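You operate a simulated robot arm through the tools that you are given. There is no shell and no other tool. Be economical: measure what you need, move in short steps, check, and stop when the job is done.

You run a simulated two-armed robot. Do the job below in one go: nothing can be reset, and whatever is moved stays where it is left.

TASK
The tape has snapped: stop the sealer and thread it again.
Fine: press stop, stick the tape to the yellow peg, lead it round both white rollers, lay the peg in its rest; leave settings, spare rolls and belts alone after that.

Only the result counts: the job must be done as asked and must still hold three seconds after the hand-in. Knocking over, shifting, dropping, spilling or breaking anything else fails it.

THE ROBOT
Two 7-joint arms with two-finger grippers on one trunk, on a base that drives. Base frame: it is fixed to the floor where the robot stands at the start and does not move with it; the origin is under the middle of the robot, x ahead of it, y to its left, z up. Lengths are in mm, angles in degrees, forces in N, time in s.
The left shoulder is at the start at [28, 169, 1224], the right one opposite. Places, roughly: hub knob [900, 400, 1300]; sealer height wheel [500, 0, 1300]; sealer stop button [500, 0, 700]; sealer width wheel [700, -300, 500]; tape tension knob [800, 100, 1000]. Payload 2.45 kg a hand.
Tool frame (each hand has its own): the origin (TCP) lies between the finger pads and is the grasp point; the fingertips stand 26 mm ahead of it; z points along the fingers, y is the line along which they close. Largest opening 96 mm; the body of the gripper starts 69 mm behind the TCP.
Orientation is that of the tool frame in the base frame, as [roll, pitch, yaw] about the fixed x, y, z axes, in that order (R = Rz(yaw) Ry(pitch) Rx(roll)). With the fingers straight down and closing along the base's y, the tool's x points along the base's -x, its y along +y and its z along -z.

THE INTERFACE
- The arms move only by the tool play_rows. It takes "left_rows", "right_rows" or both (then of equal length, played together; a hand with none holds still); each is a list of rows, each a list of 7 numbers: the shift along the tool's x, y, z in mm, then the turn, a rotation vector about the tool's x, y, z in degrees, then the gripper command, from -1 (shut) to 1 (fully open), values between in proportion. In form: [[tx, ty, tz, ax, ay, az, grip], ...]. A call has 1 to 8 rows; each row shifts and turns the commanded pose from where the row before left it, along the tool's axes as they then stand. Each row takes 0.2 s and may step no farther than 50 mm and 8.6 degrees from the row before; otherwise, or with a gripper value out of range, the whole call is refused. A pose out of reach is approached as far as the arm can. The call stops where the force on the tool passes 40 N (or 10 N more than at its start, if that is more) or the arm is blocked; 0.2 s more then pass. Each finger halts on what it meets, pressing with about 25 N; the grip force reading is that of the motor and also rises with nothing between the fingers. The clock runs only during rows and for 0.2 s after the last one: add rows that do not move to give the fingers time. It gives the time, the measured TCP pose, the force on the tool (base axes), the opening and the grip force at its end, in the units of the frame above (readings bear some noise), with the torque about the TCP (base axes, N m) and any sound that the robot's microphone picked up, and new pictures: "show" is both (left out), scene, wrist or none (wrist: the cameras of the hands that moved).
- Cameras (640 x 400 px; columns grow to the right, rows downward): "scene" is now at [71.1, 38.5, 1723.4]; the picture's right is [0.45, -0.89, 0.00], its down [-0.62, -0.32, -0.72] and it looks along [0.64, 0.32, -0.70] (base axes); focal length 282 px, centre (320, 200). "left" rides on the left gripper at [82, -3, -98] in its tool frame; the picture's right is [0.04, 1.00, 0.00], its down [-0.73, 0.03, -0.68] and it looks along [-0.68, 0.03, 0.73] (tool axes); focal length 256 px, centre (320, 200). "right" rides on the right gripper at [82, 3, -98] in its tool frame; the picture's right is [-0.04, 1.00, 0.00], its down [-0.73, -0.03, -0.68] and it looks along [-0.68, -0.03, 0.73] (tool axes); focal length 256 px, centre (320, 200). There is no depth. A picture from a camera that has moved, and an enlarged one, comes with that camera's place and axes in the base frame and with its lens. The place of the scene camera against the robot may be out by one fixed shift of up to 25 mm in any direction.
- slide_trunk(by): slides the trunk up (or, below 0, down) by that many mm; the arms and the scene camera ride with it, the base frame stays. It gives what a move gives, with no picture.
- roll_base(legs): drives the robot by 1 to 6 legs, each [ahead, left, turn to the left] in mm, mm and degrees, along the robot's own axes; the way and the turn of a leg run together, so that a leg with both is an arc; at most 1500 mm and 180 degrees a leg. The arms and the cameras ride along, it lands a little off, and it stops where it bumps. It gives what a move gives, and a new picture of the scene camera.
- turn_head(pan, tilt): turns the head with the scene camera to pan (to the left, within 120 degrees either way) and tilt (down, from -29 to 69), counted from straight ahead of the robot. It gives what a move gives, and a new picture of the scene camera.
- close_up(camera, box): a new picture of the part [left, top, right, bottom] of that camera's present view, enlarged. The clock stands still meanwhile.
- close_job(): hands the job in; it is judged then, once.

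Work in short steps. Places have to be worked out from the pictures, the camera data and where the tool is seen: move nearer, look again, correct. Check each grasp and each placing, and mend what went wrong. You have 120 turns and 260 pictures in all, those below and enlarged ones among them. Open the grippers and draw the arms clear of the work before you hand the job in, unless the task says otherwise; then end with one line.

The tools are called as name(argument=value, ...) on one line, values as JSON. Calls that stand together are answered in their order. play_rows: Moves the arms, as the interface text tells. Its arguments: {"type":"object","properties":{"left_rows":{"type":"array","items":{"type":"array","items":{"type":"number"}}},"right_rows":{"type":"array","items":{"type":"array","items":{"type":"number"}}},"show":{"type":"string","enum":["both","scene","wrist","none"]}},"required":[]} The other tools are called the same way: slide_trunk (by) slides the trunk up or down; roll_base (legs) drives the base; turn_head (pan, tilt) turns the head that bears the scene camera; close_up (camera, box) takes an enlarged picture of a part of a camera's view; close_job () hands the job in.

At the start:

```text
t: 0.0
left_eef_pos: [445.4, 448.5, 1426.4]
left_tcp_rot: [-179.6, -0.1, -179.8]
left_contact_force: [-0.4, 0.4, -0.7]
left_wrist_torque: [0.01, 0.02, 0.02]
left_gripper_width: 95.8
left_finger_force: 0.0
right_eef_pos: [313.3, 24.4, 1458.6]
right_tcp_rot: [-179.9, 0.1, -180.0]
right_contact_force: [0.1, 0.6, -0.4]
right_wrist_torque: [-0.04, -0.01, -0.04]
right_gripper_width: 96.0
right_finger_force: 0.1
trunk travel left (down, up): [-394.0, 173.0]
robot x, y, heading: [0.2, -1.0, -0.0]
head pan, tilt: [27.0, 43.9]
```

scene: 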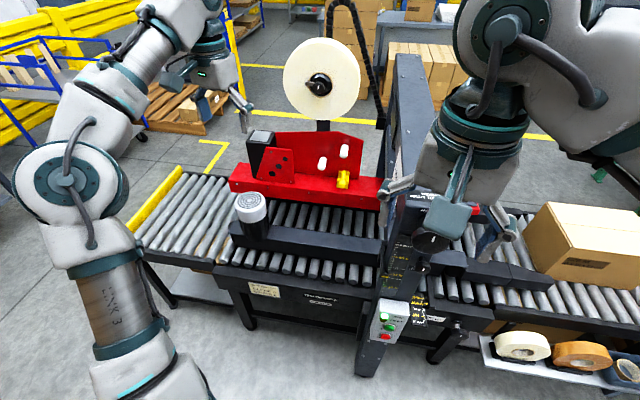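
right: 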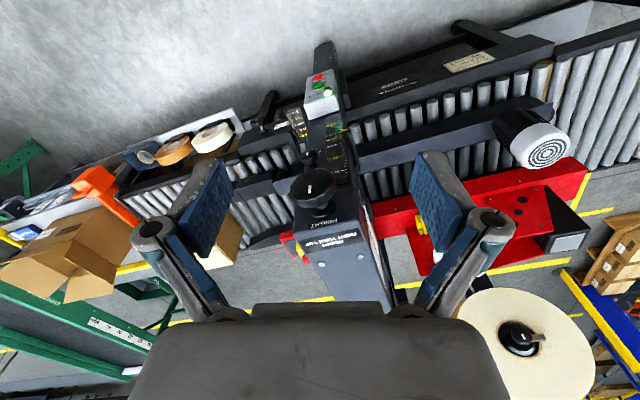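
left: 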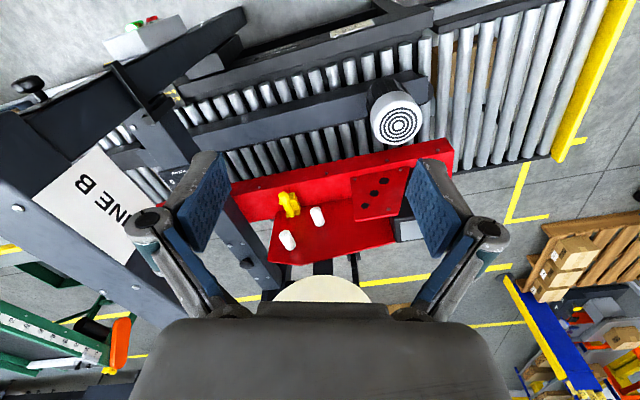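

I start by looking closely at the button box and the tape head.

close_up(camera="scene", box=[340, 280, 440, 360])

close_up(camera="scene", box=[220, 30, 420, 220])

close_up(camera="left", box=[220, 140, 440, 310])

close_up(camera="right", box=[260, 30, 400, 180])

```text
5.00 times, centred on (390, 320) of scene
camera zoom: at [71.1, 38.5, 1723.4], right [0.45, -0.89, 0.0], down [-0.62, -0.32, -0.72], along [0.64, 0.32, -0.7], focal length 1408 px, centre (-30, -400)
```

zoom: 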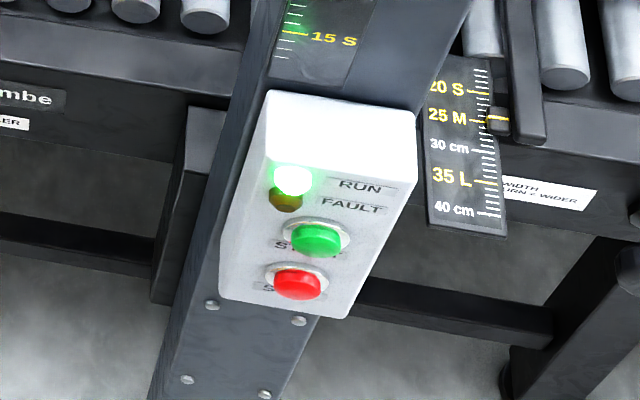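

```text
2.11 times, centred on (320, 125) of scene
camera zoom: at [71.1, 38.5, 1723.4], right [0.45, -0.89, 0.0], down [-0.62, -0.32, -0.72], along [0.64, 0.32, -0.7], focal length 593 px, centre (320, 358)
```

zoom: 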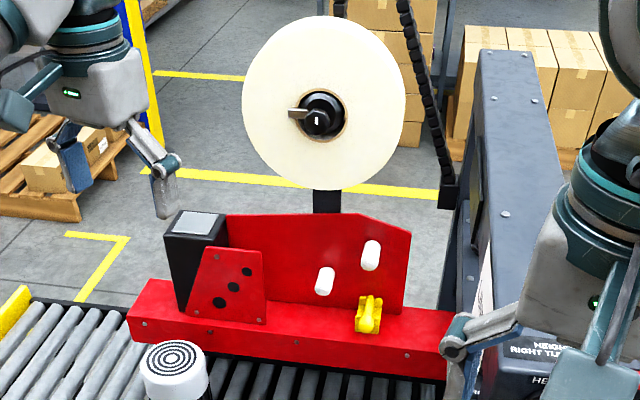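

```text
2.35 times, centred on (330, 225) of left
camera zoom: at [364.9, 445.2, 1523.8], right [-0.04, 1.0, -0.01], down [0.73, 0.03, 0.68], along [0.68, 0.02, -0.74], focal length 602 px, centre (296, 141)
```

zoom: 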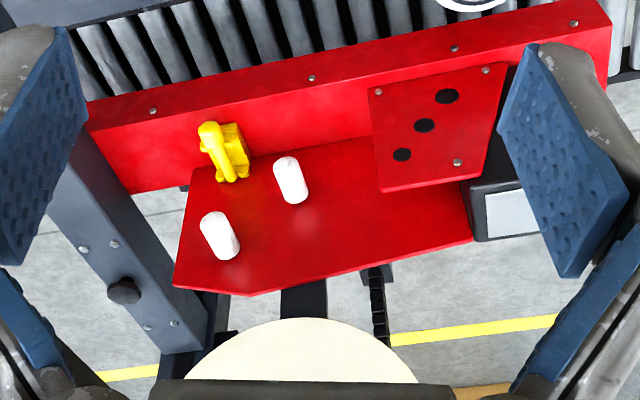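

```text
2.67 times, centred on (330, 105) of right
camera zoom: at [233.6, 28.6, 1556.3], right [0.04, 1.0, 0.0], down [0.73, -0.03, 0.68], along [0.68, -0.03, -0.73], focal length 683 px, centre (293, 453)
```

zoom: 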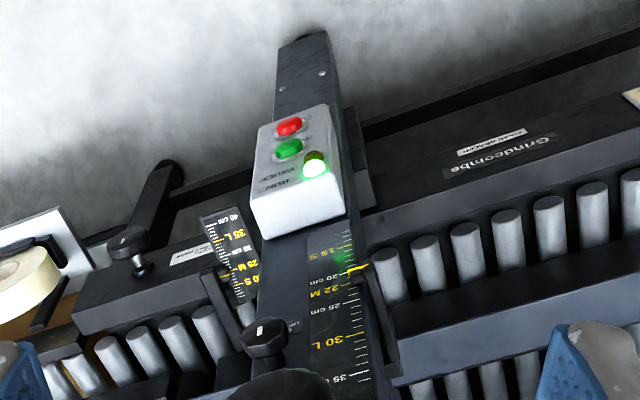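

The stop button works out to about [493, 5, 726], the peg to about [935, 362, 937], and the rollers to about [926, 456, 1000] and [943, 372, 1075]. I first move the right hand to its side and begin tilting it forward to press stop.

play_rows(right_rows=[[0, -45, 0, 0, 0, 0, -1], [0, -45, 0, 0, 0, 0, -1], [0, -45, 0, 0, 0, 0, -1], [0, 0, 0, 0, -8.5, 0, -1], [0, 0, 0, 0, -8.5, 0, -1], [0, 0, 0, 0, -8.5, 0, -1], [0, 0, 0, 0, -8.5, 0, -1], [0, 0, 0, 0, -8.5, 0, -1]], show="scene")

```text
t: 1.8
left_eef_pos: [443.8, 437.4, 1431.2]
left_tcp_rot: [179.8, 0.0, -179.8]
left_contact_force: [0.3, -0.2, 1.1]
left_wrist_torque: [0.01, 0.01, 0.01]
left_gripper_width: 96.0
left_finger_force: 0.1
right_eef_pos: [311.6, -122.6, 1457.6]
right_tcp_rot: [179.5, 42.7, 179.5]
right_contact_force: [-1.1, -0.1, 0.3]
right_wrist_torque: [0.05, -0.01, 0.02]
right_gripper_width: 0.0
right_finger_force: 24.8
trunk travel left (down, up): [-394.0, 173.0]
robot x, y, heading: [2.3, 3.4, 0.2]
head pan, tilt: [27.0, 43.9]
camera scene: at [70.7, 20.1, 1723.8], right [0.45, -0.89, -0.01], down [-0.62, -0.31, -0.72], along [0.64, 0.33, -0.69], focal length 282 px, centre (320, 200)
```

scene: 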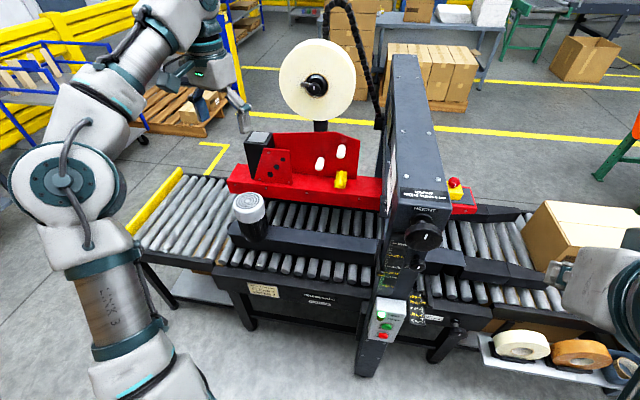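

The tilt is at 43° and the way is clear. I finish the tilt to horizontal.

play_rows(right_rows=[[0, 0, 0, 0, -8.5, 0, -1], [0, 0, 0, 0, -8.5, 0, -1], [0, 0, 0, 0, -8.5, 0, -1], [0, 0, 0, 0, -8.5, 0, -1], [0, 0, 0, 0, -8.5, 0, -1], [0, 0, 0, 0, -4.5, 0, -1]], show="scene")

slide_trunk(by=-380)

```text
t: 3.2
left_eef_pos: [443.4, 449.4, 1427.7]
left_tcp_rot: [-179.5, 0.0, -179.9]
left_contact_force: [0.9, 0.8, 0.0]
left_wrist_torque: [-0.02, -0.02, 0.01]
left_gripper_width: 95.8
left_finger_force: 0.1
right_eef_pos: [309.9, -109.6, 1459.5]
right_tcp_rot: [-143.0, 89.7, -142.9]
right_contact_force: [0.5, -0.4, -0.1]
right_wrist_torque: [0.0, -0.01, -0.03]
right_gripper_width: 0.0
right_finger_force: 24.8
trunk travel left (down, up): [-394.0, 173.0]
robot x, y, heading: [-1.8, 1.9, -0.1]
head pan, tilt: [27.0, 43.9]
camera scene: at [70.6, 44.9, 1723.2], right [0.45, -0.89, 0.01], down [-0.62, -0.32, -0.72], along [0.64, 0.32, -0.7], focal length 282 px, centre (320, 200)
```

scene: 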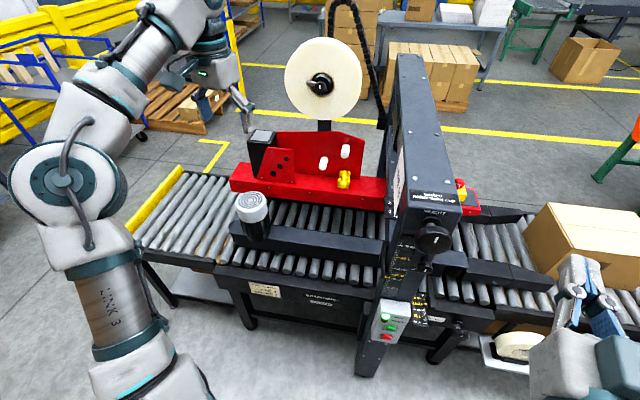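

```text
t: 6.9
left_eef_pos: [442.7, 440.5, 1051.3]
left_tcp_rot: [-180.0, 0.1, -179.9]
left_contact_force: [-0.8, -0.1, 0.2]
left_wrist_torque: [0.02, -0.01, 0.03]
left_gripper_width: 96.0
left_finger_force: 0.1
right_eef_pos: [397.6, -118.0, 1020.1]
right_tcp_rot: [179.5, 76.8, 179.5]
right_contact_force: [-0.1, -0.8, -0.4]
right_wrist_torque: [-0.02, 0.02, 0.03]
right_gripper_width: 0.0
right_finger_force: 25.1
trunk travel left (down, up): [-14.0, 553.0]
robot x, y, heading: [-0.5, 1.5, -0.1]
head pan, tilt: [27.0, 43.9]
```

The trunk is down, and the right hand is at [398, -118, 1020] with a slight downward tilt. I move it down and toward the button in part steps.

play_rows(right_rows=[[44, 20, 5, 0, 0, 0, -1], [44, 20, 5, 0, 0, 0, -1], [44, 20, 5, 0, 0, 0, -1]], show="both")

```text
t: 7.8
left_eef_pos: [437.8, 434.0, 1055.7]
left_tcp_rot: [179.6, 0.3, -179.9]
left_contact_force: [0.2, -0.8, -0.2]
left_wrist_torque: [0.03, -0.03, -0.03]
left_gripper_width: 95.9
left_finger_force: 0.0
right_eef_pos: [398.2, -63.0, 985.3]
right_tcp_rot: [127.8, 72.6, 126.7]
right_contact_force: [0.3, 0.2, 0.8]
right_wrist_torque: [0.03, 0.02, -0.01]
right_gripper_width: 0.2
right_finger_force: 24.5
right hand out of reach, approached as far as the arm can: row 1, 2, 3
trunk travel left (down, up): [-14.0, 553.0]
robot x, y, heading: [0.9, 2.1, -0.3]
head pan, tilt: [27.0, 43.9]
stopped in row 3 (right hand): the arm was blocked; the commanded pose is now the measured one
camera scene: at [396.8, 27.5, 1288.4], right [0.45, -0.89, 0.0], down [-0.62, -0.31, -0.72], along [0.64, 0.33, -0.7], focal length 282 px, centre (320, 200)
camera right: at [288.6, -41.5, 926.6], right [0.05, 0.96, 0.27], down [-0.54, -0.21, 0.82], along [0.84, -0.19, 0.51], focal length 256 px, centre (320, 200)
```

scene: 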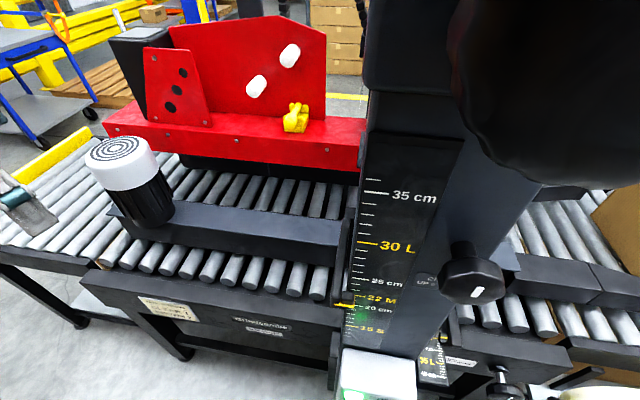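
right: 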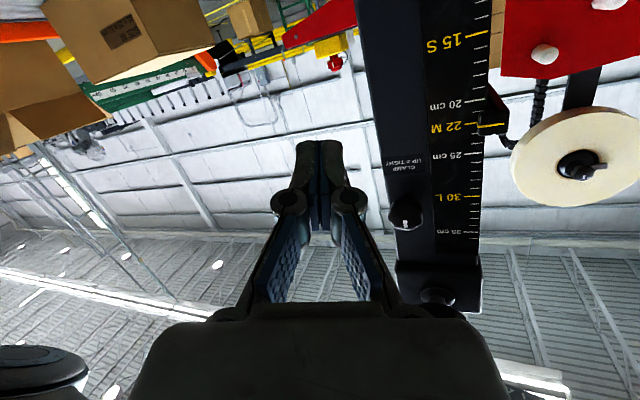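

Lowering the trunk leaned the robot forward: the camera moved from x 71 to 397, so it is now too close to the post. I back the base off before reaching for the button.

roll_base(legs=[[-350, 0, 0]])

turn_head(pan=0, tilt=35)

```text
t: 10.0
left_eef_pos: [88.3, 439.1, 1053.7]
left_tcp_rot: [180.0, 0.4, 179.9]
left_contact_force: [-0.3, 0.8, 0.1]
left_wrist_torque: [-0.01, -0.04, 0.02]
left_gripper_width: 96.1
left_finger_force: 0.1
right_eef_pos: [49.6, -56.9, 984.5]
right_tcp_rot: [128.8, 72.7, 127.6]
right_contact_force: [-0.3, 0.0, 0.4]
right_wrist_torque: [-0.01, -0.01, -0.01]
right_gripper_width: 0.0
right_finger_force: 24.6
trunk travel left (down, up): [-14.0, 553.0]
robot x, y, heading: [-347.4, 2.3, -0.0]
head pan, tilt: [27.0, 43.9]
camera scene: at [48.3, 33.5, 1287.9], right [0.45, -0.89, 0.0], down [-0.62, -0.32, -0.72], along [0.64, 0.33, -0.7], focal length 282 px, centre (320, 200)
```

scene: 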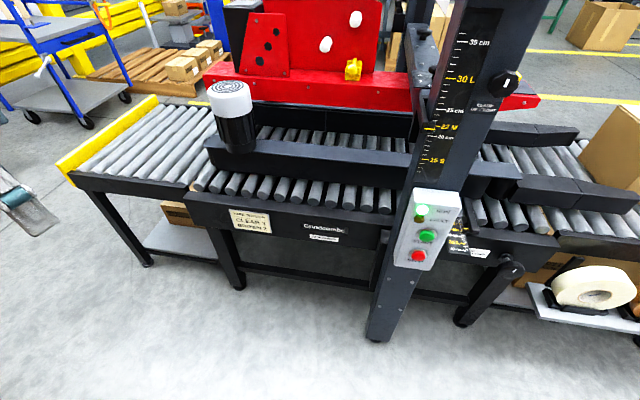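

```text
t: 10.9
left_eef_pos: [83.7, 438.6, 1055.8]
left_tcp_rot: [180.0, 0.6, -179.9]
left_contact_force: [0.3, -0.7, 0.5]
left_wrist_torque: [0.01, -0.02, 0.03]
left_gripper_width: 96.2
left_finger_force: 0.1
right_eef_pos: [46.5, -59.0, 987.6]
right_tcp_rot: [128.0, 72.8, 127.0]
right_contact_force: [0.2, 0.6, -0.5]
right_wrist_torque: [0.01, 0.01, 0.0]
right_gripper_width: 0.2
right_finger_force: 25.3
trunk travel left (down, up): [-14.0, 553.0]
robot x, y, heading: [-348.5, 1.7, 0.2]
head pan, tilt: [0.0, 35.0]
camera scene: at [63.9, -4.4, 1301.1], right [0.0, -1.0, 0.0], down [-0.58, 0.0, -0.82], along [0.82, 0.0, -0.58], focal length 282 px, centre (320, 200)
```

scene: 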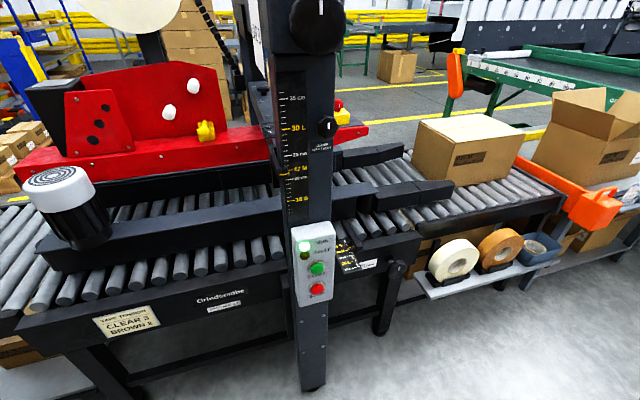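

The button checks out again at about [493, 3, 733]. I bring the closed right hand most of the way towards it.

play_rows(right_rows=[[18.9, 1.5, 42.3, 0, 0, 0, -1], [18.9, 1.5, 42.3, 0, 0, 0, -1], [18.9, 1.5, 42.3, 0, 0, 0, -1], [18.9, 1.5, 42.3, 0, 0, 0, -1], [18.9, 1.5, 42.3, 0, 0, 0, -1], [18.9, 1.5, 42.3, 0, 0, 0, -1], [18.9, 1.5, 42.3, 0, 0, 0, -1], [18.9, 1.5, 42.3, 0, 0, 0, -1]], show="both")

```text
t: 12.7
left_eef_pos: [85.8, 438.3, 1054.6]
left_tcp_rot: [179.9, 0.5, -179.9]
left_contact_force: [-0.4, 1.0, -0.1]
left_wrist_torque: [0.06, 0.0, 0.01]
left_gripper_width: 96.1
left_finger_force: 0.1
right_eef_pos: [355.7, -7.1, 786.0]
right_tcp_rot: [128.0, 72.8, 127.0]
right_contact_force: [-0.3, 0.3, -0.8]
right_wrist_torque: [0.04, 0.02, -0.03]
right_gripper_width: 0.3
right_finger_force: 24.9
right hand out of reach, approached as far as the arm can: row 1
trunk travel left (down, up): [-14.0, 553.0]
robot x, y, heading: [-349.2, 1.3, 0.0]
head pan, tilt: [0.0, 35.0]
camera scene: at [66.5, -4.0, 1300.1], right [0.0, -1.0, 0.0], down [-0.58, 0.0, -0.81], along [0.81, 0.0, -0.58], focal length 282 px, centre (320, 200)
camera right: at [246.0, 14.8, 725.7], right [0.05, 0.96, 0.27], down [-0.54, -0.2, 0.82], along [0.84, -0.18, 0.51], focal length 256 px, centre (320, 200)
```

scene: 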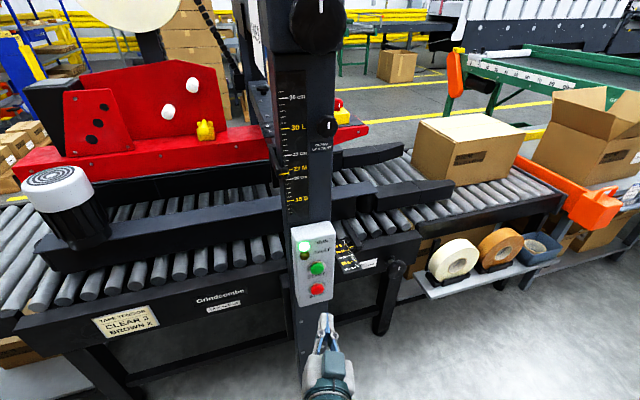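
right: 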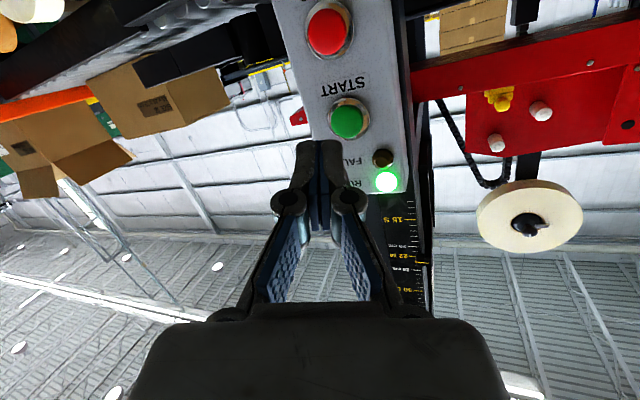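

The wrist view puts the red button at about [490, 9, 722], with green about 70 mm above it. I line the fingertips up a little short of it.

play_rows(right_rows=[[14.8, 1.8, 27, 0, 0, 0, -1], [14.8, 1.8, 27, 0, 0, 0, -1], [14.8, 1.8, 27, 0, 0, 0, -1]], show="both")

```text
t: 13.5
left_eef_pos: [84.6, 439.1, 1055.8]
left_tcp_rot: [179.9, 0.5, -180.0]
left_contact_force: [0.2, 1.0, 0.8]
left_wrist_torque: [-0.02, 0.03, 0.0]
left_gripper_width: 96.0
left_finger_force: 0.0
right_eef_pos: [426.2, 8.0, 729.7]
right_tcp_rot: [128.1, 72.8, 127.0]
right_contact_force: [0.2, 0.7, 0.3]
right_wrist_torque: [0.04, 0.02, 0.01]
right_gripper_width: 0.0
right_finger_force: 24.7
trunk travel left (down, up): [-14.0, 553.0]
robot x, y, heading: [-351.2, 3.4, 0.1]
head pan, tilt: [0.0, 35.0]
camera scene: at [66.2, -3.3, 1300.2], right [0.0, -1.0, 0.0], down [-0.58, 0.0, -0.81], along [0.81, 0.0, -0.58], focal length 282 px, centre (320, 200)
camera right: at [317.2, 30.9, 670.2], right [0.05, 0.96, 0.27], down [-0.54, -0.2, 0.82], along [0.84, -0.18, 0.51], focal length 256 px, centre (320, 200)
```

scene: 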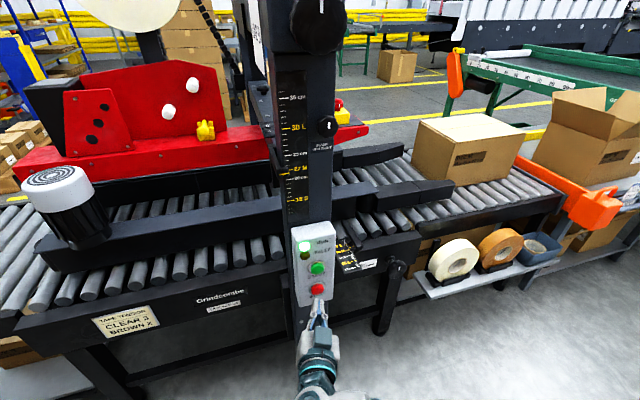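
right: 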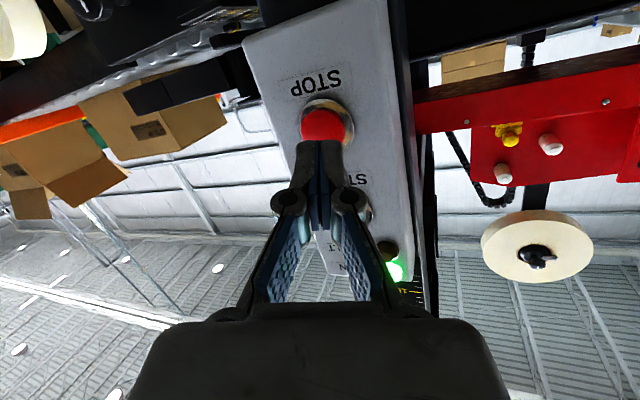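

The tips are 30 mm short and nearly on axis. I press forward in small rows.

play_rows(right_rows=[[0, 0.8, 10, 0, 0, 0, -1], [0, 0.8, 10, 0, 0, 0, -1], [0, 0.8, 10, 0, 0, 0, -1], [0, 0, 7, 0, 0, 0, -1], [0, 0, 7, 0, 0, 0, -1]], show="both")

```text
t: 14.9
left_eef_pos: [78.1, 437.2, 1058.3]
left_tcp_rot: [179.8, 0.8, -179.9]
left_contact_force: [-0.1, 0.1, 1.0]
left_wrist_torque: [-0.03, -0.01, 0.0]
left_gripper_width: 96.3
left_finger_force: 0.0
right_eef_pos: [463.5, 11.4, 724.8]
right_tcp_rot: [127.8, 72.8, 127.2]
right_contact_force: [-14.5, -5.8, 0.7]
right_wrist_torque: [0.04, -0.1, -0.08]
right_gripper_width: 0.0
right_finger_force: 25.3
trunk travel left (down, up): [-14.0, 553.0]
robot x, y, heading: [-351.1, 1.8, 0.1]
head pan, tilt: [0.0, 35.0]
heard: click
stopped in row 5 (right hand): the force on the tool passed its limit at 42 N (the readings are from after the stop); the commanded pose is now the measured one
camera scene: at [62.6, -6.0, 1301.1], right [0.0, -1.0, 0.0], down [-0.58, 0.0, -0.82], along [0.82, 0.0, -0.58], focal length 282 px, centre (320, 200)
camera right: at [353.1, 32.9, 665.1], right [0.04, 0.96, 0.27], down [-0.54, -0.21, 0.82], along [0.84, -0.18, 0.51], focal length 256 px, centre (320, 200)
```

scene: 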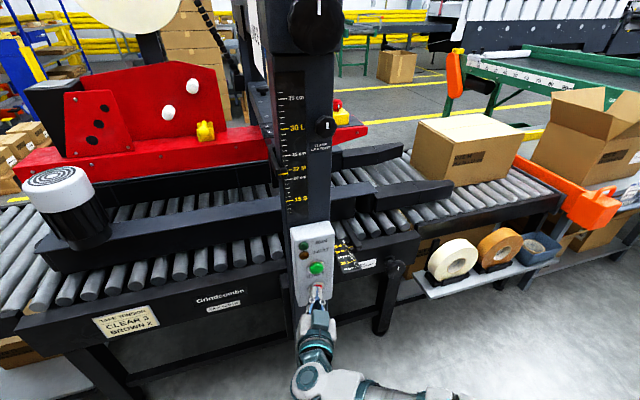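
right: 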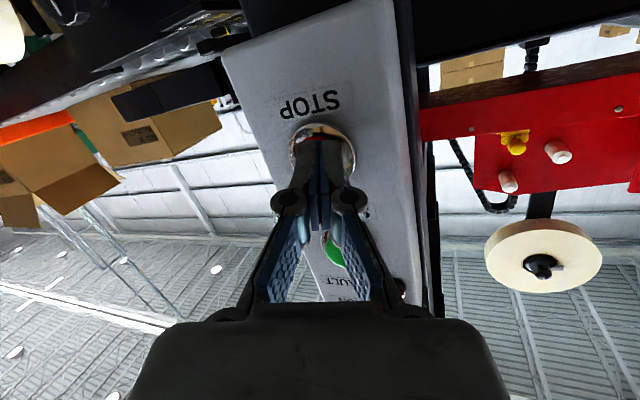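

A click was heard and the RUN lamp is out, so the sealer is stopped. I draw the right hand straight back.

play_rows(right_rows=[[0, 0, -40, 0, 0, 0, -1], [0, 0, -40, 0, 0, 0, -1], [0, 0, -40, 0, 0, 0, -1], [0, 0, -40, 0, 0, 0, -1], [-20, 0, -40, 0, 0, 0, -1], [-40, -10, -20, 0, 0, 0, -1]], show="scene")

close_up(camera="scene", box=[280, 220, 350, 310])

slide_trunk(by=250)

turn_head(pan=20, tilt=20)

```text
t: 16.3
left_eef_pos: [77.9, 436.0, 1060.5]
left_tcp_rot: [179.8, 0.9, -179.8]
left_contact_force: [0.1, -0.5, 0.5]
left_wrist_torque: [-0.01, 0.02, -0.07]
left_gripper_width: 96.0
left_finger_force: 0.1
right_eef_pos: [257.6, -13.0, 820.4]
right_tcp_rot: [127.5, 72.8, 126.8]
right_contact_force: [0.1, -0.5, -0.5]
right_wrist_torque: [-0.03, 0.01, 0.0]
right_gripper_width: 0.0
right_finger_force: 24.9
trunk travel left (down, up): [-14.0, 553.0]
robot x, y, heading: [-350.9, 2.9, -0.1]
head pan, tilt: [0.0, 35.0]
camera scene: at [62.7, -5.3, 1301.4], right [0.0, -1.0, 0.0], down [-0.58, 0.0, -0.82], along [0.82, 0.0, -0.58], focal length 282 px, centre (320, 200)
```

scene: 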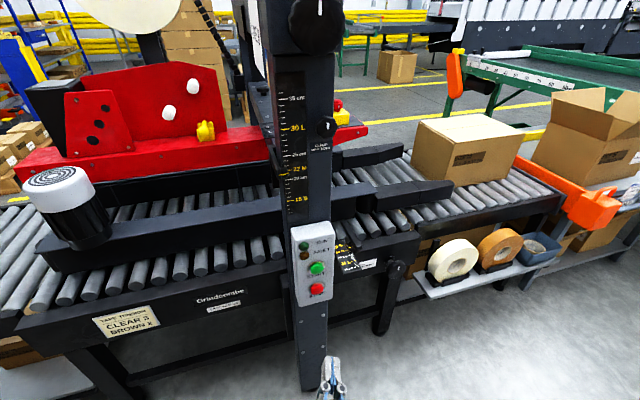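

```text
4.44 times, centred on (315, 265) of scene
camera zoom: at [62.7, -5.3, 1301.4], right [0.0, -1.0, 0.0], down [-0.58, 0.0, -0.82], along [0.82, 0.0, -0.58], focal length 1251 px, centre (342, -89)
```

zoom: 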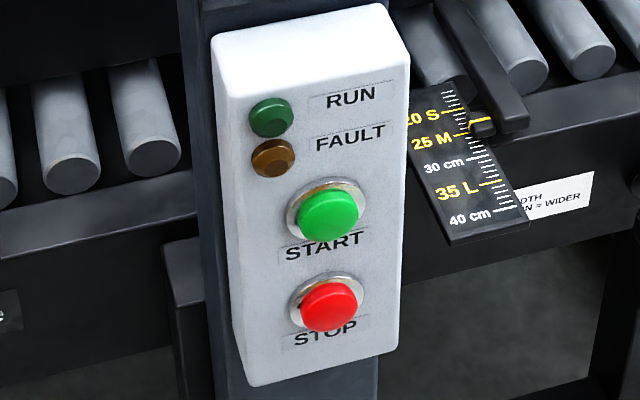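

```text
t: 18.9
left_eef_pos: [80.0, 437.5, 1307.8]
left_tcp_rot: [179.8, 0.8, -179.9]
left_contact_force: [0.7, -0.1, -0.1]
left_wrist_torque: [0.05, 0.02, 0.02]
left_gripper_width: 95.8
left_finger_force: 0.1
right_eef_pos: [258.0, -13.3, 1068.2]
right_tcp_rot: [127.9, 72.8, 127.2]
right_contact_force: [0.1, -0.2, -0.1]
right_wrist_torque: [0.02, 0.0, -0.01]
right_gripper_width: 0.0
right_finger_force: 24.9
trunk travel left (down, up): [-264.0, 303.0]
robot x, y, heading: [-352.7, -0.1, -0.1]
head pan, tilt: [0.0, 35.0]
```

```text
t: 19.7
left_eef_pos: [79.1, 438.4, 1309.0]
left_tcp_rot: [179.7, 0.8, -179.9]
left_contact_force: [0.9, 0.5, 0.0]
left_wrist_torque: [-0.03, -0.01, 0.01]
left_gripper_width: 96.0
left_finger_force: 0.0
right_eef_pos: [257.8, -12.3, 1070.4]
right_tcp_rot: [127.6, 72.8, 127.0]
right_contact_force: [0.5, -0.6, -0.3]
right_wrist_torque: [0.01, -0.02, -0.01]
right_gripper_width: 0.1
right_finger_force: 24.8
trunk travel left (down, up): [-264.0, 303.0]
robot x, y, heading: [-345.5, 1.3, 0.2]
head pan, tilt: [20.0, 20.0]
camera scene: at [-206.1, 27.5, 1629.6], right [0.34, -0.94, 0.0], down [-0.33, -0.12, -0.94], along [0.88, 0.32, -0.35], focal length 282 px, centre (320, 200)
```

scene: 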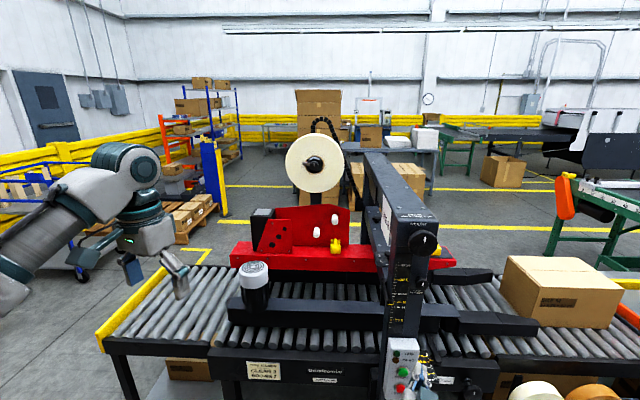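

Stop is confirmed: RUN is dark and FAULT is dark. I now drive left and a bit forward so the left arm faces the tape head.

roll_base(legs=[[0, 260, 0], [200, 0, 0]])

slide_trunk(by=-80)

turn_head(pan=8, tilt=20)

```text
t: 22.8
left_eef_pos: [279.9, 691.5, 1310.1]
left_tcp_rot: [179.6, 1.0, -179.9]
left_contact_force: [0.6, 0.6, 0.1]
left_wrist_torque: [0.03, 0.04, 0.01]
left_gripper_width: 96.0
left_finger_force: 0.1
right_eef_pos: [457.9, 240.9, 1069.6]
right_tcp_rot: [127.3, 72.7, 126.5]
right_contact_force: [0.2, 0.4, -0.4]
right_wrist_torque: [0.0, 0.0, 0.01]
right_gripper_width: 0.0
right_finger_force: 24.9
trunk travel left (down, up): [-264.0, 303.0]
robot x, y, heading: [-149.1, 260.5, -0.0]
head pan, tilt: [20.0, 20.0]
camera scene: at [-6.4, 274.2, 1630.2], right [0.34, -0.94, -0.01], down [-0.32, -0.11, -0.94], along [0.88, 0.32, -0.34], focal length 282 px, centre (320, 200)
```

scene: 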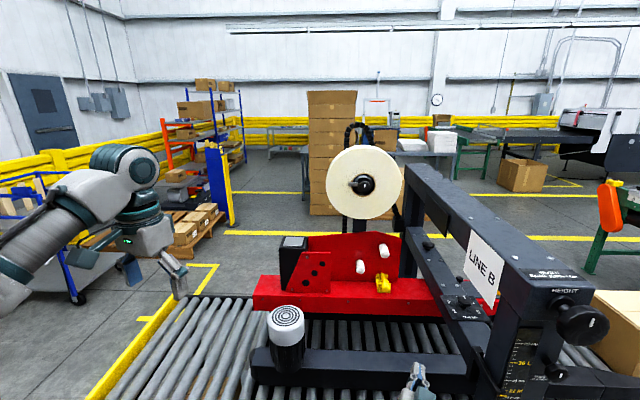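

```text
t: 24.0
left_eef_pos: [275.5, 712.3, 1227.2]
left_tcp_rot: [-179.6, 1.1, -179.8]
left_contact_force: [-0.2, 0.0, -0.3]
left_wrist_torque: [-0.04, -0.03, -0.04]
left_gripper_width: 96.0
left_finger_force: 0.1
right_eef_pos: [456.3, 259.6, 993.1]
right_tcp_rot: [128.1, 73.5, 127.4]
right_contact_force: [-0.2, 1.0, -0.2]
right_wrist_torque: [0.01, 0.02, -0.04]
right_gripper_width: 0.1
right_finger_force: 25.2
trunk travel left (down, up): [-184.0, 383.0]
robot x, y, heading: [-152.1, 259.1, 0.0]
head pan, tilt: [20.0, 20.0]
```

```text
t: 24.7
left_eef_pos: [276.0, 709.5, 1226.1]
left_tcp_rot: [-179.8, 1.0, -179.8]
left_contact_force: [-0.1, 0.1, 0.4]
left_wrist_torque: [-0.08, -0.02, -0.01]
left_gripper_width: 96.0
left_finger_force: 0.0
right_eef_pos: [456.4, 256.2, 990.6]
right_tcp_rot: [128.3, 73.4, 127.6]
right_contact_force: [0.4, 0.4, 0.3]
right_wrist_torque: [-0.03, -0.02, -0.05]
right_gripper_width: 0.2
right_finger_force: 25.1
trunk travel left (down, up): [-184.0, 383.0]
robot x, y, heading: [-149.5, 263.4, 0.2]
head pan, tilt: [8.0, 20.0]
camera scene: at [65.7, 277.5, 1544.2], right [0.14, -0.99, 0.01], down [-0.34, -0.06, -0.94], along [0.93, 0.13, -0.35], focal length 282 px, centre (320, 200)
```

scene: 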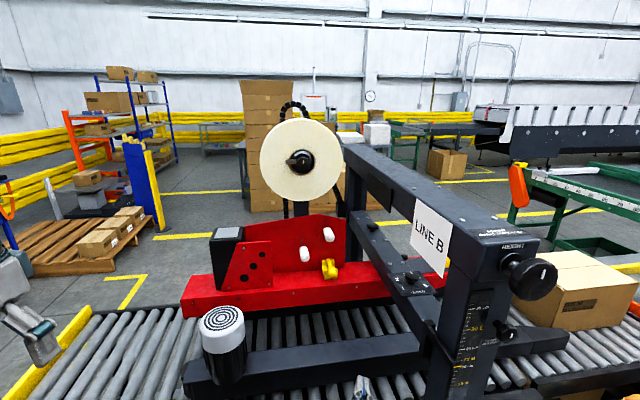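

close_up(camera="scene", box=[240, 100, 360, 210])

close_up(camera="scene", box=[200, 205, 380, 310])

close_up(camera="scene", box=[205, 215, 285, 275])

```text
3.64 times, centred on (300, 155) of scene
camera zoom: at [65.7, 277.5, 1544.2], right [0.14, -0.99, 0.01], down [-0.34, -0.06, -0.94], along [0.93, 0.13, -0.35], focal length 1024 px, centre (393, 364)
```

zoom: 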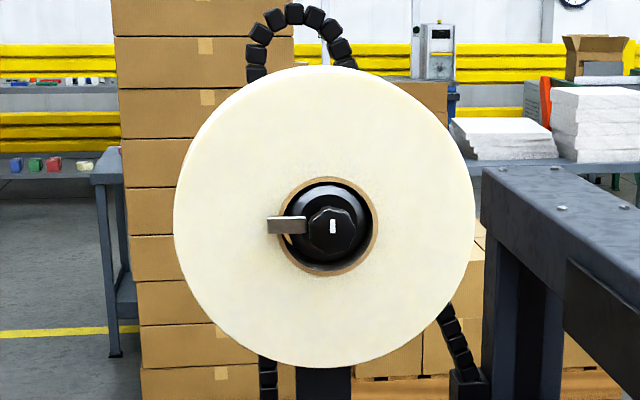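

```text
3.56 times, centred on (290, 258) of scene
camera zoom: at [65.7, 277.5, 1544.2], right [0.14, -0.99, 0.01], down [-0.34, -0.06, -0.94], along [0.93, 0.13, -0.35], focal length 1001 px, centre (427, -4)
```

zoom: 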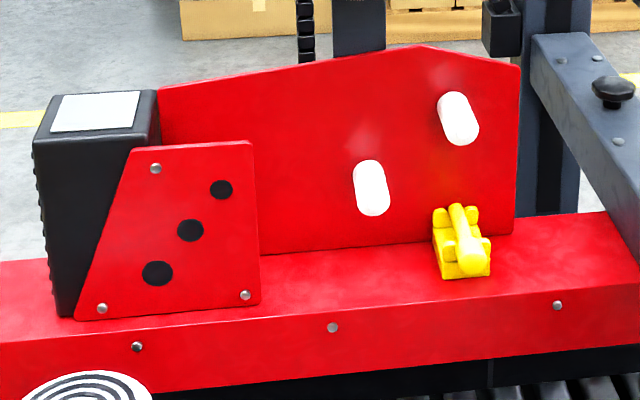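

```text
6.67 times, centred on (245, 245) of scene
camera zoom: at [65.7, 277.5, 1544.2], right [0.14, -0.99, 0.01], down [-0.34, -0.06, -0.94], along [0.93, 0.13, -0.35], focal length 1877 px, centre (820, -100)
```

zoom: 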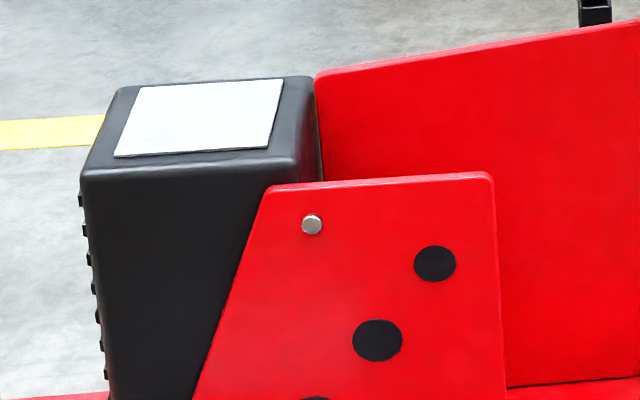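

The scene view shows no tape tail on the roll. I use the wrist cameras: the right one looks up from below, and I turn the left one towards the roll.

play_rows(right_rows=[[0, 0, 0, 0, 0, 0, -1], [0, 0, 0, 0, 0, 0, -1], [0, 0, 0, 0, 0, 0, -1], [0, 0, 0, 0, 0, 0, -1], [0, 0, 0, 0, 0, 0, -1], [0, 0, 0, 0, 0, 0, -1]], left_rows=[[0, 0, 0, 0, -8.5, 0, 1], [0, 0, 0, 0, -8.5, 0, 1], [0, 0, 0, 0, -8.5, 0, 1], [0, 0, 0, 0, -8.5, 0, 1], [0, 0, 0, 0, -8.5, 0, 1], [0, 0, 0, 0, -2.5, 0, 1]], show="wrist")

```text
t: 26.1
left_eef_pos: [276.0, 694.7, 1231.3]
left_tcp_rot: [179.7, 46.0, 179.7]
left_contact_force: [0.5, -0.2, 0.0]
left_wrist_torque: [0.02, 0.01, 0.0]
left_gripper_width: 96.2
left_finger_force: 0.1
right_eef_pos: [456.8, 243.3, 991.6]
right_tcp_rot: [127.3, 72.9, 126.6]
right_contact_force: [-0.5, -0.2, -1.0]
right_wrist_torque: [0.0, 0.04, 0.0]
right_gripper_width: 0.0
right_finger_force: 24.9
trunk travel left (down, up): [-184.0, 383.0]
robot x, y, heading: [-146.0, 259.3, 0.0]
head pan, tilt: [8.0, 20.0]
camera right: at [347.3, 264.3, 931.3], right [0.04, 0.96, 0.27], down [-0.54, -0.21, 0.82], along [0.84, -0.18, 0.51], focal length 256 px, centre (320, 200)
camera left: at [149.7, 689.5, 1239.3], right [-0.03, 1.0, -0.02], down [0.02, 0.02, 1.0], along [1.0, 0.03, -0.02], focal length 256 px, centre (320, 200)
```

right: 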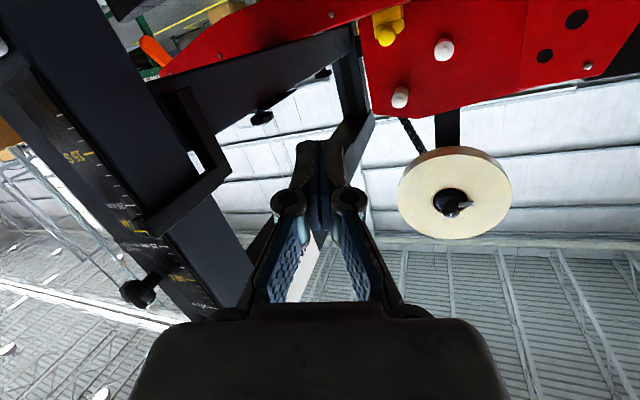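
left: 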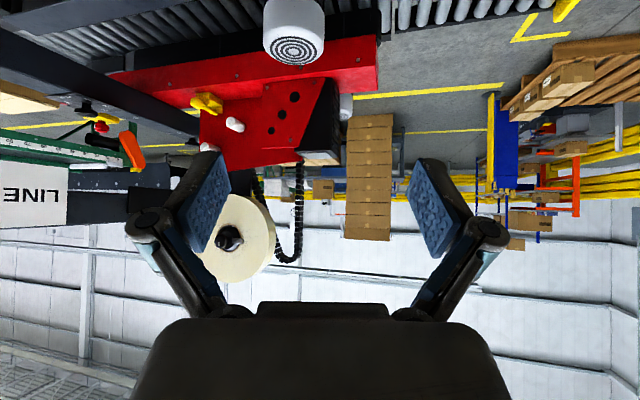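

close_up(camera="left", box=[180, 60, 320, 290])

close_up(camera="right", box=[340, 0, 540, 250])

```text
1.74 times, centred on (250, 175) of left
camera zoom: at [149.7, 689.5, 1239.3], right [-0.03, 1.0, -0.02], down [0.02, 0.02, 1.0], along [1.0, 0.03, -0.02], focal length 445 px, centre (442, 244)
```

zoom: 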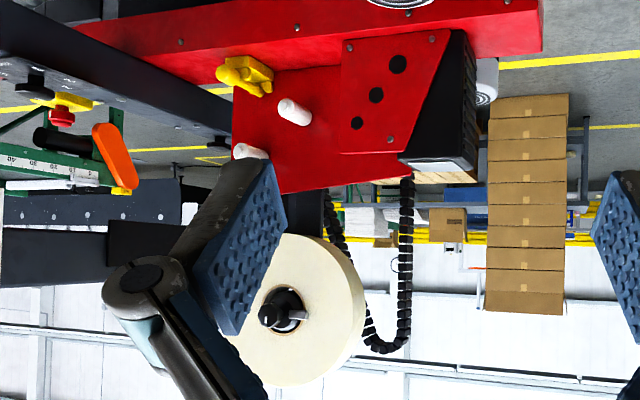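

```text
1.60 times, centred on (440, 125) of right
camera zoom: at [347.3, 264.3, 931.3], right [0.04, 0.96, 0.27], down [-0.54, -0.21, 0.82], along [0.84, -0.18, 0.51], focal length 410 px, centre (128, 320)
```

zoom: 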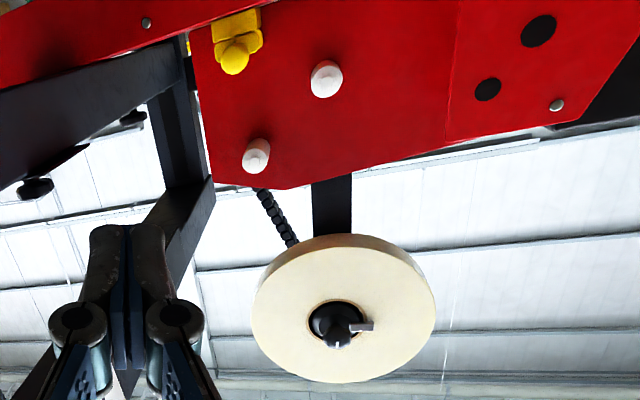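

No tail is visible, so the free end presumably lies on the roll rim. I zoom on the peg and its rest.

close_up(camera="scene", box=[305, 245, 355, 295])

close_up(camera="right", box=[350, 0, 430, 60])

close_up(camera="left", box=[180, 80, 260, 130])

```text
8.00 times, centred on (330, 270) of scene
camera zoom: at [65.2, 260.1, 1544.5], right [0.14, -0.99, 0.0], down [-0.34, -0.05, -0.94], along [0.93, 0.13, -0.35], focal length 2252 px, centre (240, -360)
```

zoom: 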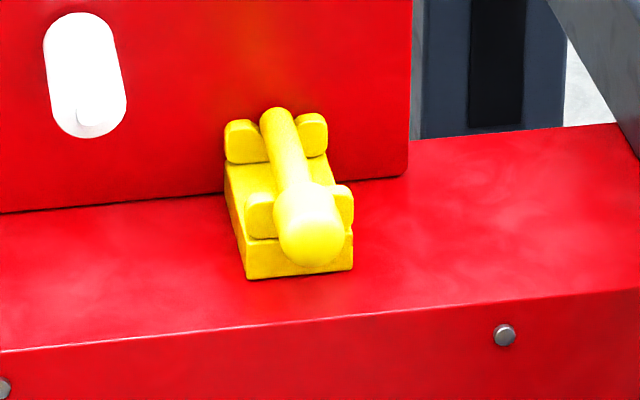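

```text
6.67 times, centred on (390, 30) of right
camera zoom: at [347.3, 264.3, 931.3], right [0.04, 0.96, 0.27], down [-0.54, -0.21, 0.82], along [0.84, -0.18, 0.51], focal length 1707 px, centre (-147, 1333)
```

zoom: 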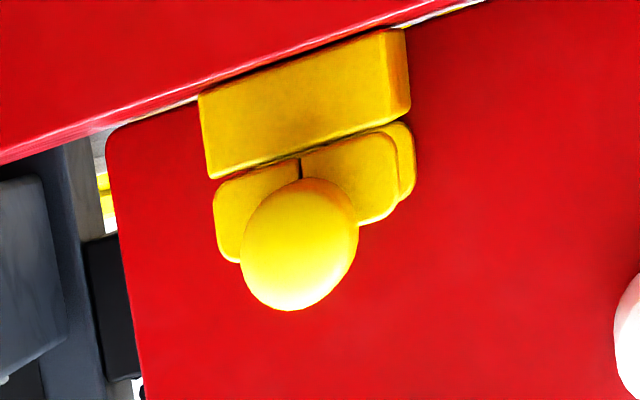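

```text
8.00 times, centred on (220, 105) of left
camera zoom: at [149.7, 689.5, 1239.3], right [-0.03, 1.0, -0.02], down [0.02, 0.02, 1.0], along [1.0, 0.03, -0.02], focal length 2048 px, centre (1120, 960)
```

zoom: 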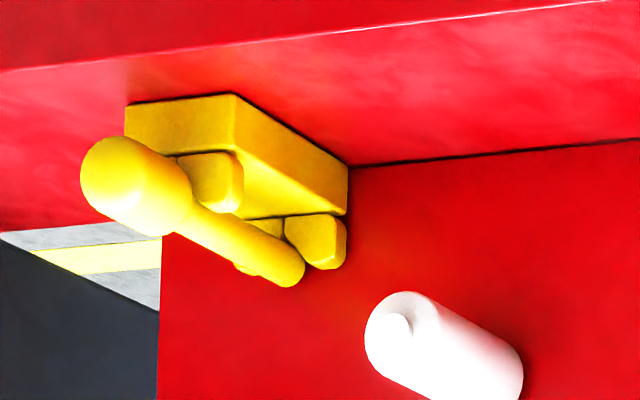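

The peg is a bulb handle at about [876, 355, 957] with a shaft running back (+x) through two prong pairs. I tilt the left hand to 20° below horizontal and approach from the front, pulling the right hand back.

play_rows(left_rows=[[0, 0, 0, 0, -8, 0, 1], [0, 0, 0, 0, -8, 0, 1], [0, 0, 0, 0, -8, 0, 1], [5.5, -26.5, 36.7, 0, 0, 0, 1], [5.5, -26.5, 36.7, 0, 0, 0, 1], [5.5, -26.5, 36.7, 0, 0, 0, 1], [5.5, -26.5, 36.7, 0, 0, 0, 1], [5.5, -26.5, 36.7, 0, 0, 0, 1]], right_rows=[[0, 0, -25, 0, 0, 0, -1], [0, 0, -25, 0, 0, 0, -1], [0, -10, -25, 0, 0, 0, -1], [0, -10, -25, 0, 0, 0, -1], [0, -10, -25, 0, 0, 0, -1], [0, -10, -25, 0, 0, 0, -1], [0, 0, 0, 0, 0, 0, -1], [0, 0, 0, 0, 0, 0, -1]], show="scene")

play_rows(left_rows=[[5.5, -26.5, 36.7, 0, 0, 0, 1], [5.5, -26.5, 36.7, 0, 0, 0, 1], [5.5, -26.5, 36.7, 0, 0, 0, 1], [5.5, -26.5, 36.7, 0, 0, 0, 1], [5.5, -26.5, 36.7, 0, 0, 0, 1]], show="both")

```text
t: 27.9
left_eef_pos: [441.2, 564.7, 1139.0]
left_tcp_rot: [179.8, 69.9, 179.8]
left_contact_force: [0.1, 0.4, -0.5]
left_wrist_torque: [0.0, 0.01, -0.02]
left_gripper_width: 96.0
left_finger_force: 0.1
right_eef_pos: [311.3, 211.2, 1006.9]
right_tcp_rot: [127.9, 72.8, 127.1]
right_contact_force: [0.3, -0.1, -1.2]
right_wrist_torque: [-0.02, 0.0, 0.03]
right_gripper_width: 0.0
right_finger_force: 25.2
right hand out of reach, approached as far as the arm can: row 6
trunk travel left (down, up): [-184.0, 383.0]
robot x, y, heading: [-145.8, 260.5, 0.2]
head pan, tilt: [8.0, 20.0]
camera scene: at [67.9, 264.1, 1543.9], right [0.14, -0.99, 0.0], down [-0.34, -0.05, -0.94], along [0.93, 0.13, -0.35], focal length 282 px, centre (320, 200)
```

scene: 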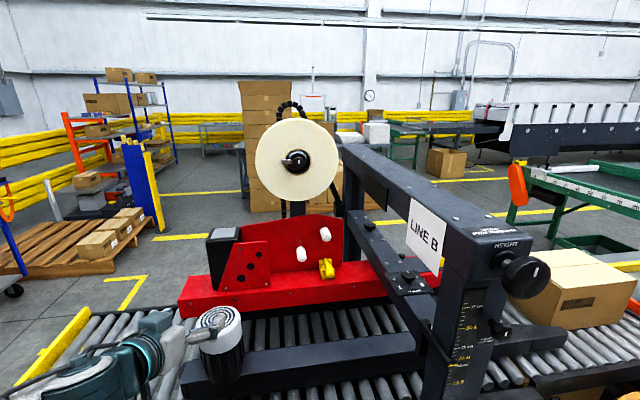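

```text
t: 29.1
left_eef_pos: [606.3, 436.1, 1048.5]
left_tcp_rot: [179.9, 69.8, -179.8]
left_contact_force: [0.5, 0.0, -0.3]
left_wrist_torque: [0.0, 0.01, 0.01]
left_gripper_width: 96.2
left_finger_force: 0.0
right_eef_pos: [312.2, 210.8, 1007.2]
right_tcp_rot: [128.2, 72.9, 127.6]
right_contact_force: [1.0, 0.2, 0.3]
right_wrist_torque: [-0.03, -0.01, 0.03]
right_gripper_width: 0.1
right_finger_force: 25.1
trunk travel left (down, up): [-184.0, 383.0]
robot x, y, heading: [-151.1, 257.5, 0.3]
head pan, tilt: [8.0, 20.0]
camera scene: at [71.0, 266.2, 1543.3], right [0.14, -0.99, 0.0], down [-0.35, -0.05, -0.94], along [0.93, 0.13, -0.35], focal length 282 px, centre (320, 200)
camera left: at [486.0, 431.9, 1005.2], right [-0.02, 1.0, -0.04], down [-0.38, 0.03, 0.92], along [0.92, 0.03, 0.38], focal length 256 px, centre (320, 200)
```

scene: 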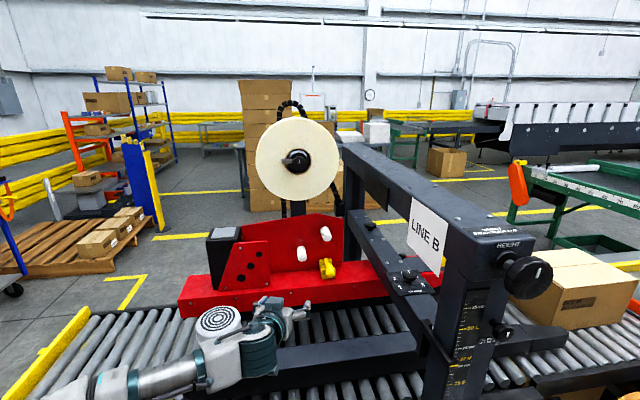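
left: 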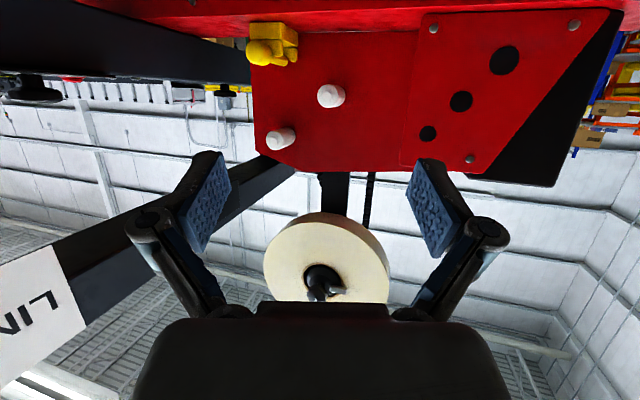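

Two left-hand views put the bulb at [879, 353, 956], the roller tips at about [871, 452, 1008] and [880, 380, 1072], and the hub at about [885, 456, 1339]. I advance to about 80 mm in front of the bulb.

play_rows(left_rows=[[2.4, -13.8, 35.3, 0, 0, 0, 0.3], [2.4, -13.8, 35.3, 0, 0, 0, 0.3], [2.4, -13.8, 35.3, 0, 0, 0, 0.3], [2.4, -13.8, 35.3, 0, 0, 0, 0.3], [2.4, -13.8, 35.3, 0, 0, 0, 0.3], [2.4, -13.8, 35.3, 0, 0, 0, 0.3]], show="both")

close_up(camera="left", box=[220, 0, 420, 160])

```text
t: 30.5
left_eef_pos: [620.5, 423.9, 1027.2]
left_tcp_rot: [179.6, 70.0, 180.0]
left_contact_force: [0.3, 0.1, -0.4]
left_wrist_torque: [-0.02, 0.03, 0.02]
left_gripper_width: 62.3
left_finger_force: 0.2
left hand out of reach, approached as far as the arm can: row 1, 2, 3, 4, 5, 6
right_eef_pos: [309.5, 210.5, 1010.3]
right_tcp_rot: [127.7, 73.0, 126.8]
right_contact_force: [-0.7, -0.9, 0.7]
right_wrist_torque: [-0.01, 0.01, 0.0]
right_gripper_width: 0.0
right_finger_force: 24.9
trunk travel left (down, up): [-184.0, 383.0]
robot x, y, heading: [-146.7, 256.6, -0.1]
head pan, tilt: [8.0, 20.0]
camera scene: at [66.5, 265.5, 1544.3], right [0.14, -0.99, 0.0], down [-0.34, -0.05, -0.94], along [0.93, 0.13, -0.35], focal length 282 px, centre (320, 200)
camera left: at [500.3, 420.4, 983.7], right [-0.02, 1.0, -0.04], down [-0.39, 0.03, 0.92], along [0.92, 0.03, 0.39], focal length 256 px, centre (320, 200)
```

scene: 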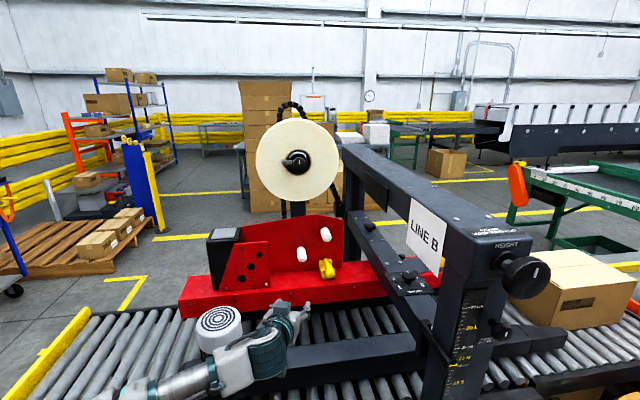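
left: 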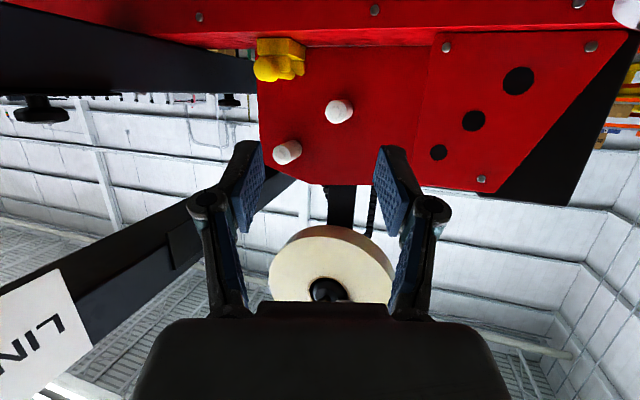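

```text
2.50 times, centred on (320, 80) of left
camera zoom: at [500.3, 420.4, 983.7], right [-0.02, 1.0, -0.04], down [-0.39, 0.03, 0.92], along [0.92, 0.03, 0.39], focal length 640 px, centre (320, 500)
```

zoom: 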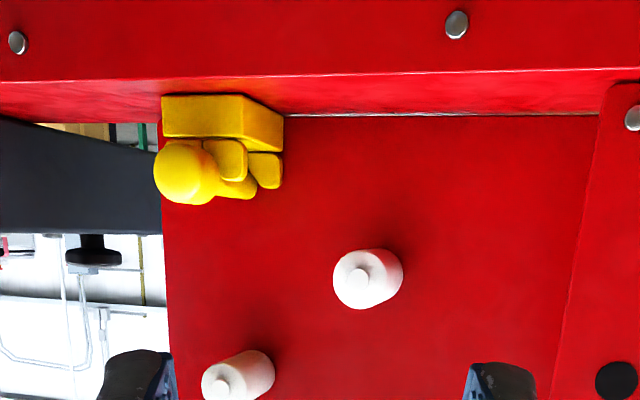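

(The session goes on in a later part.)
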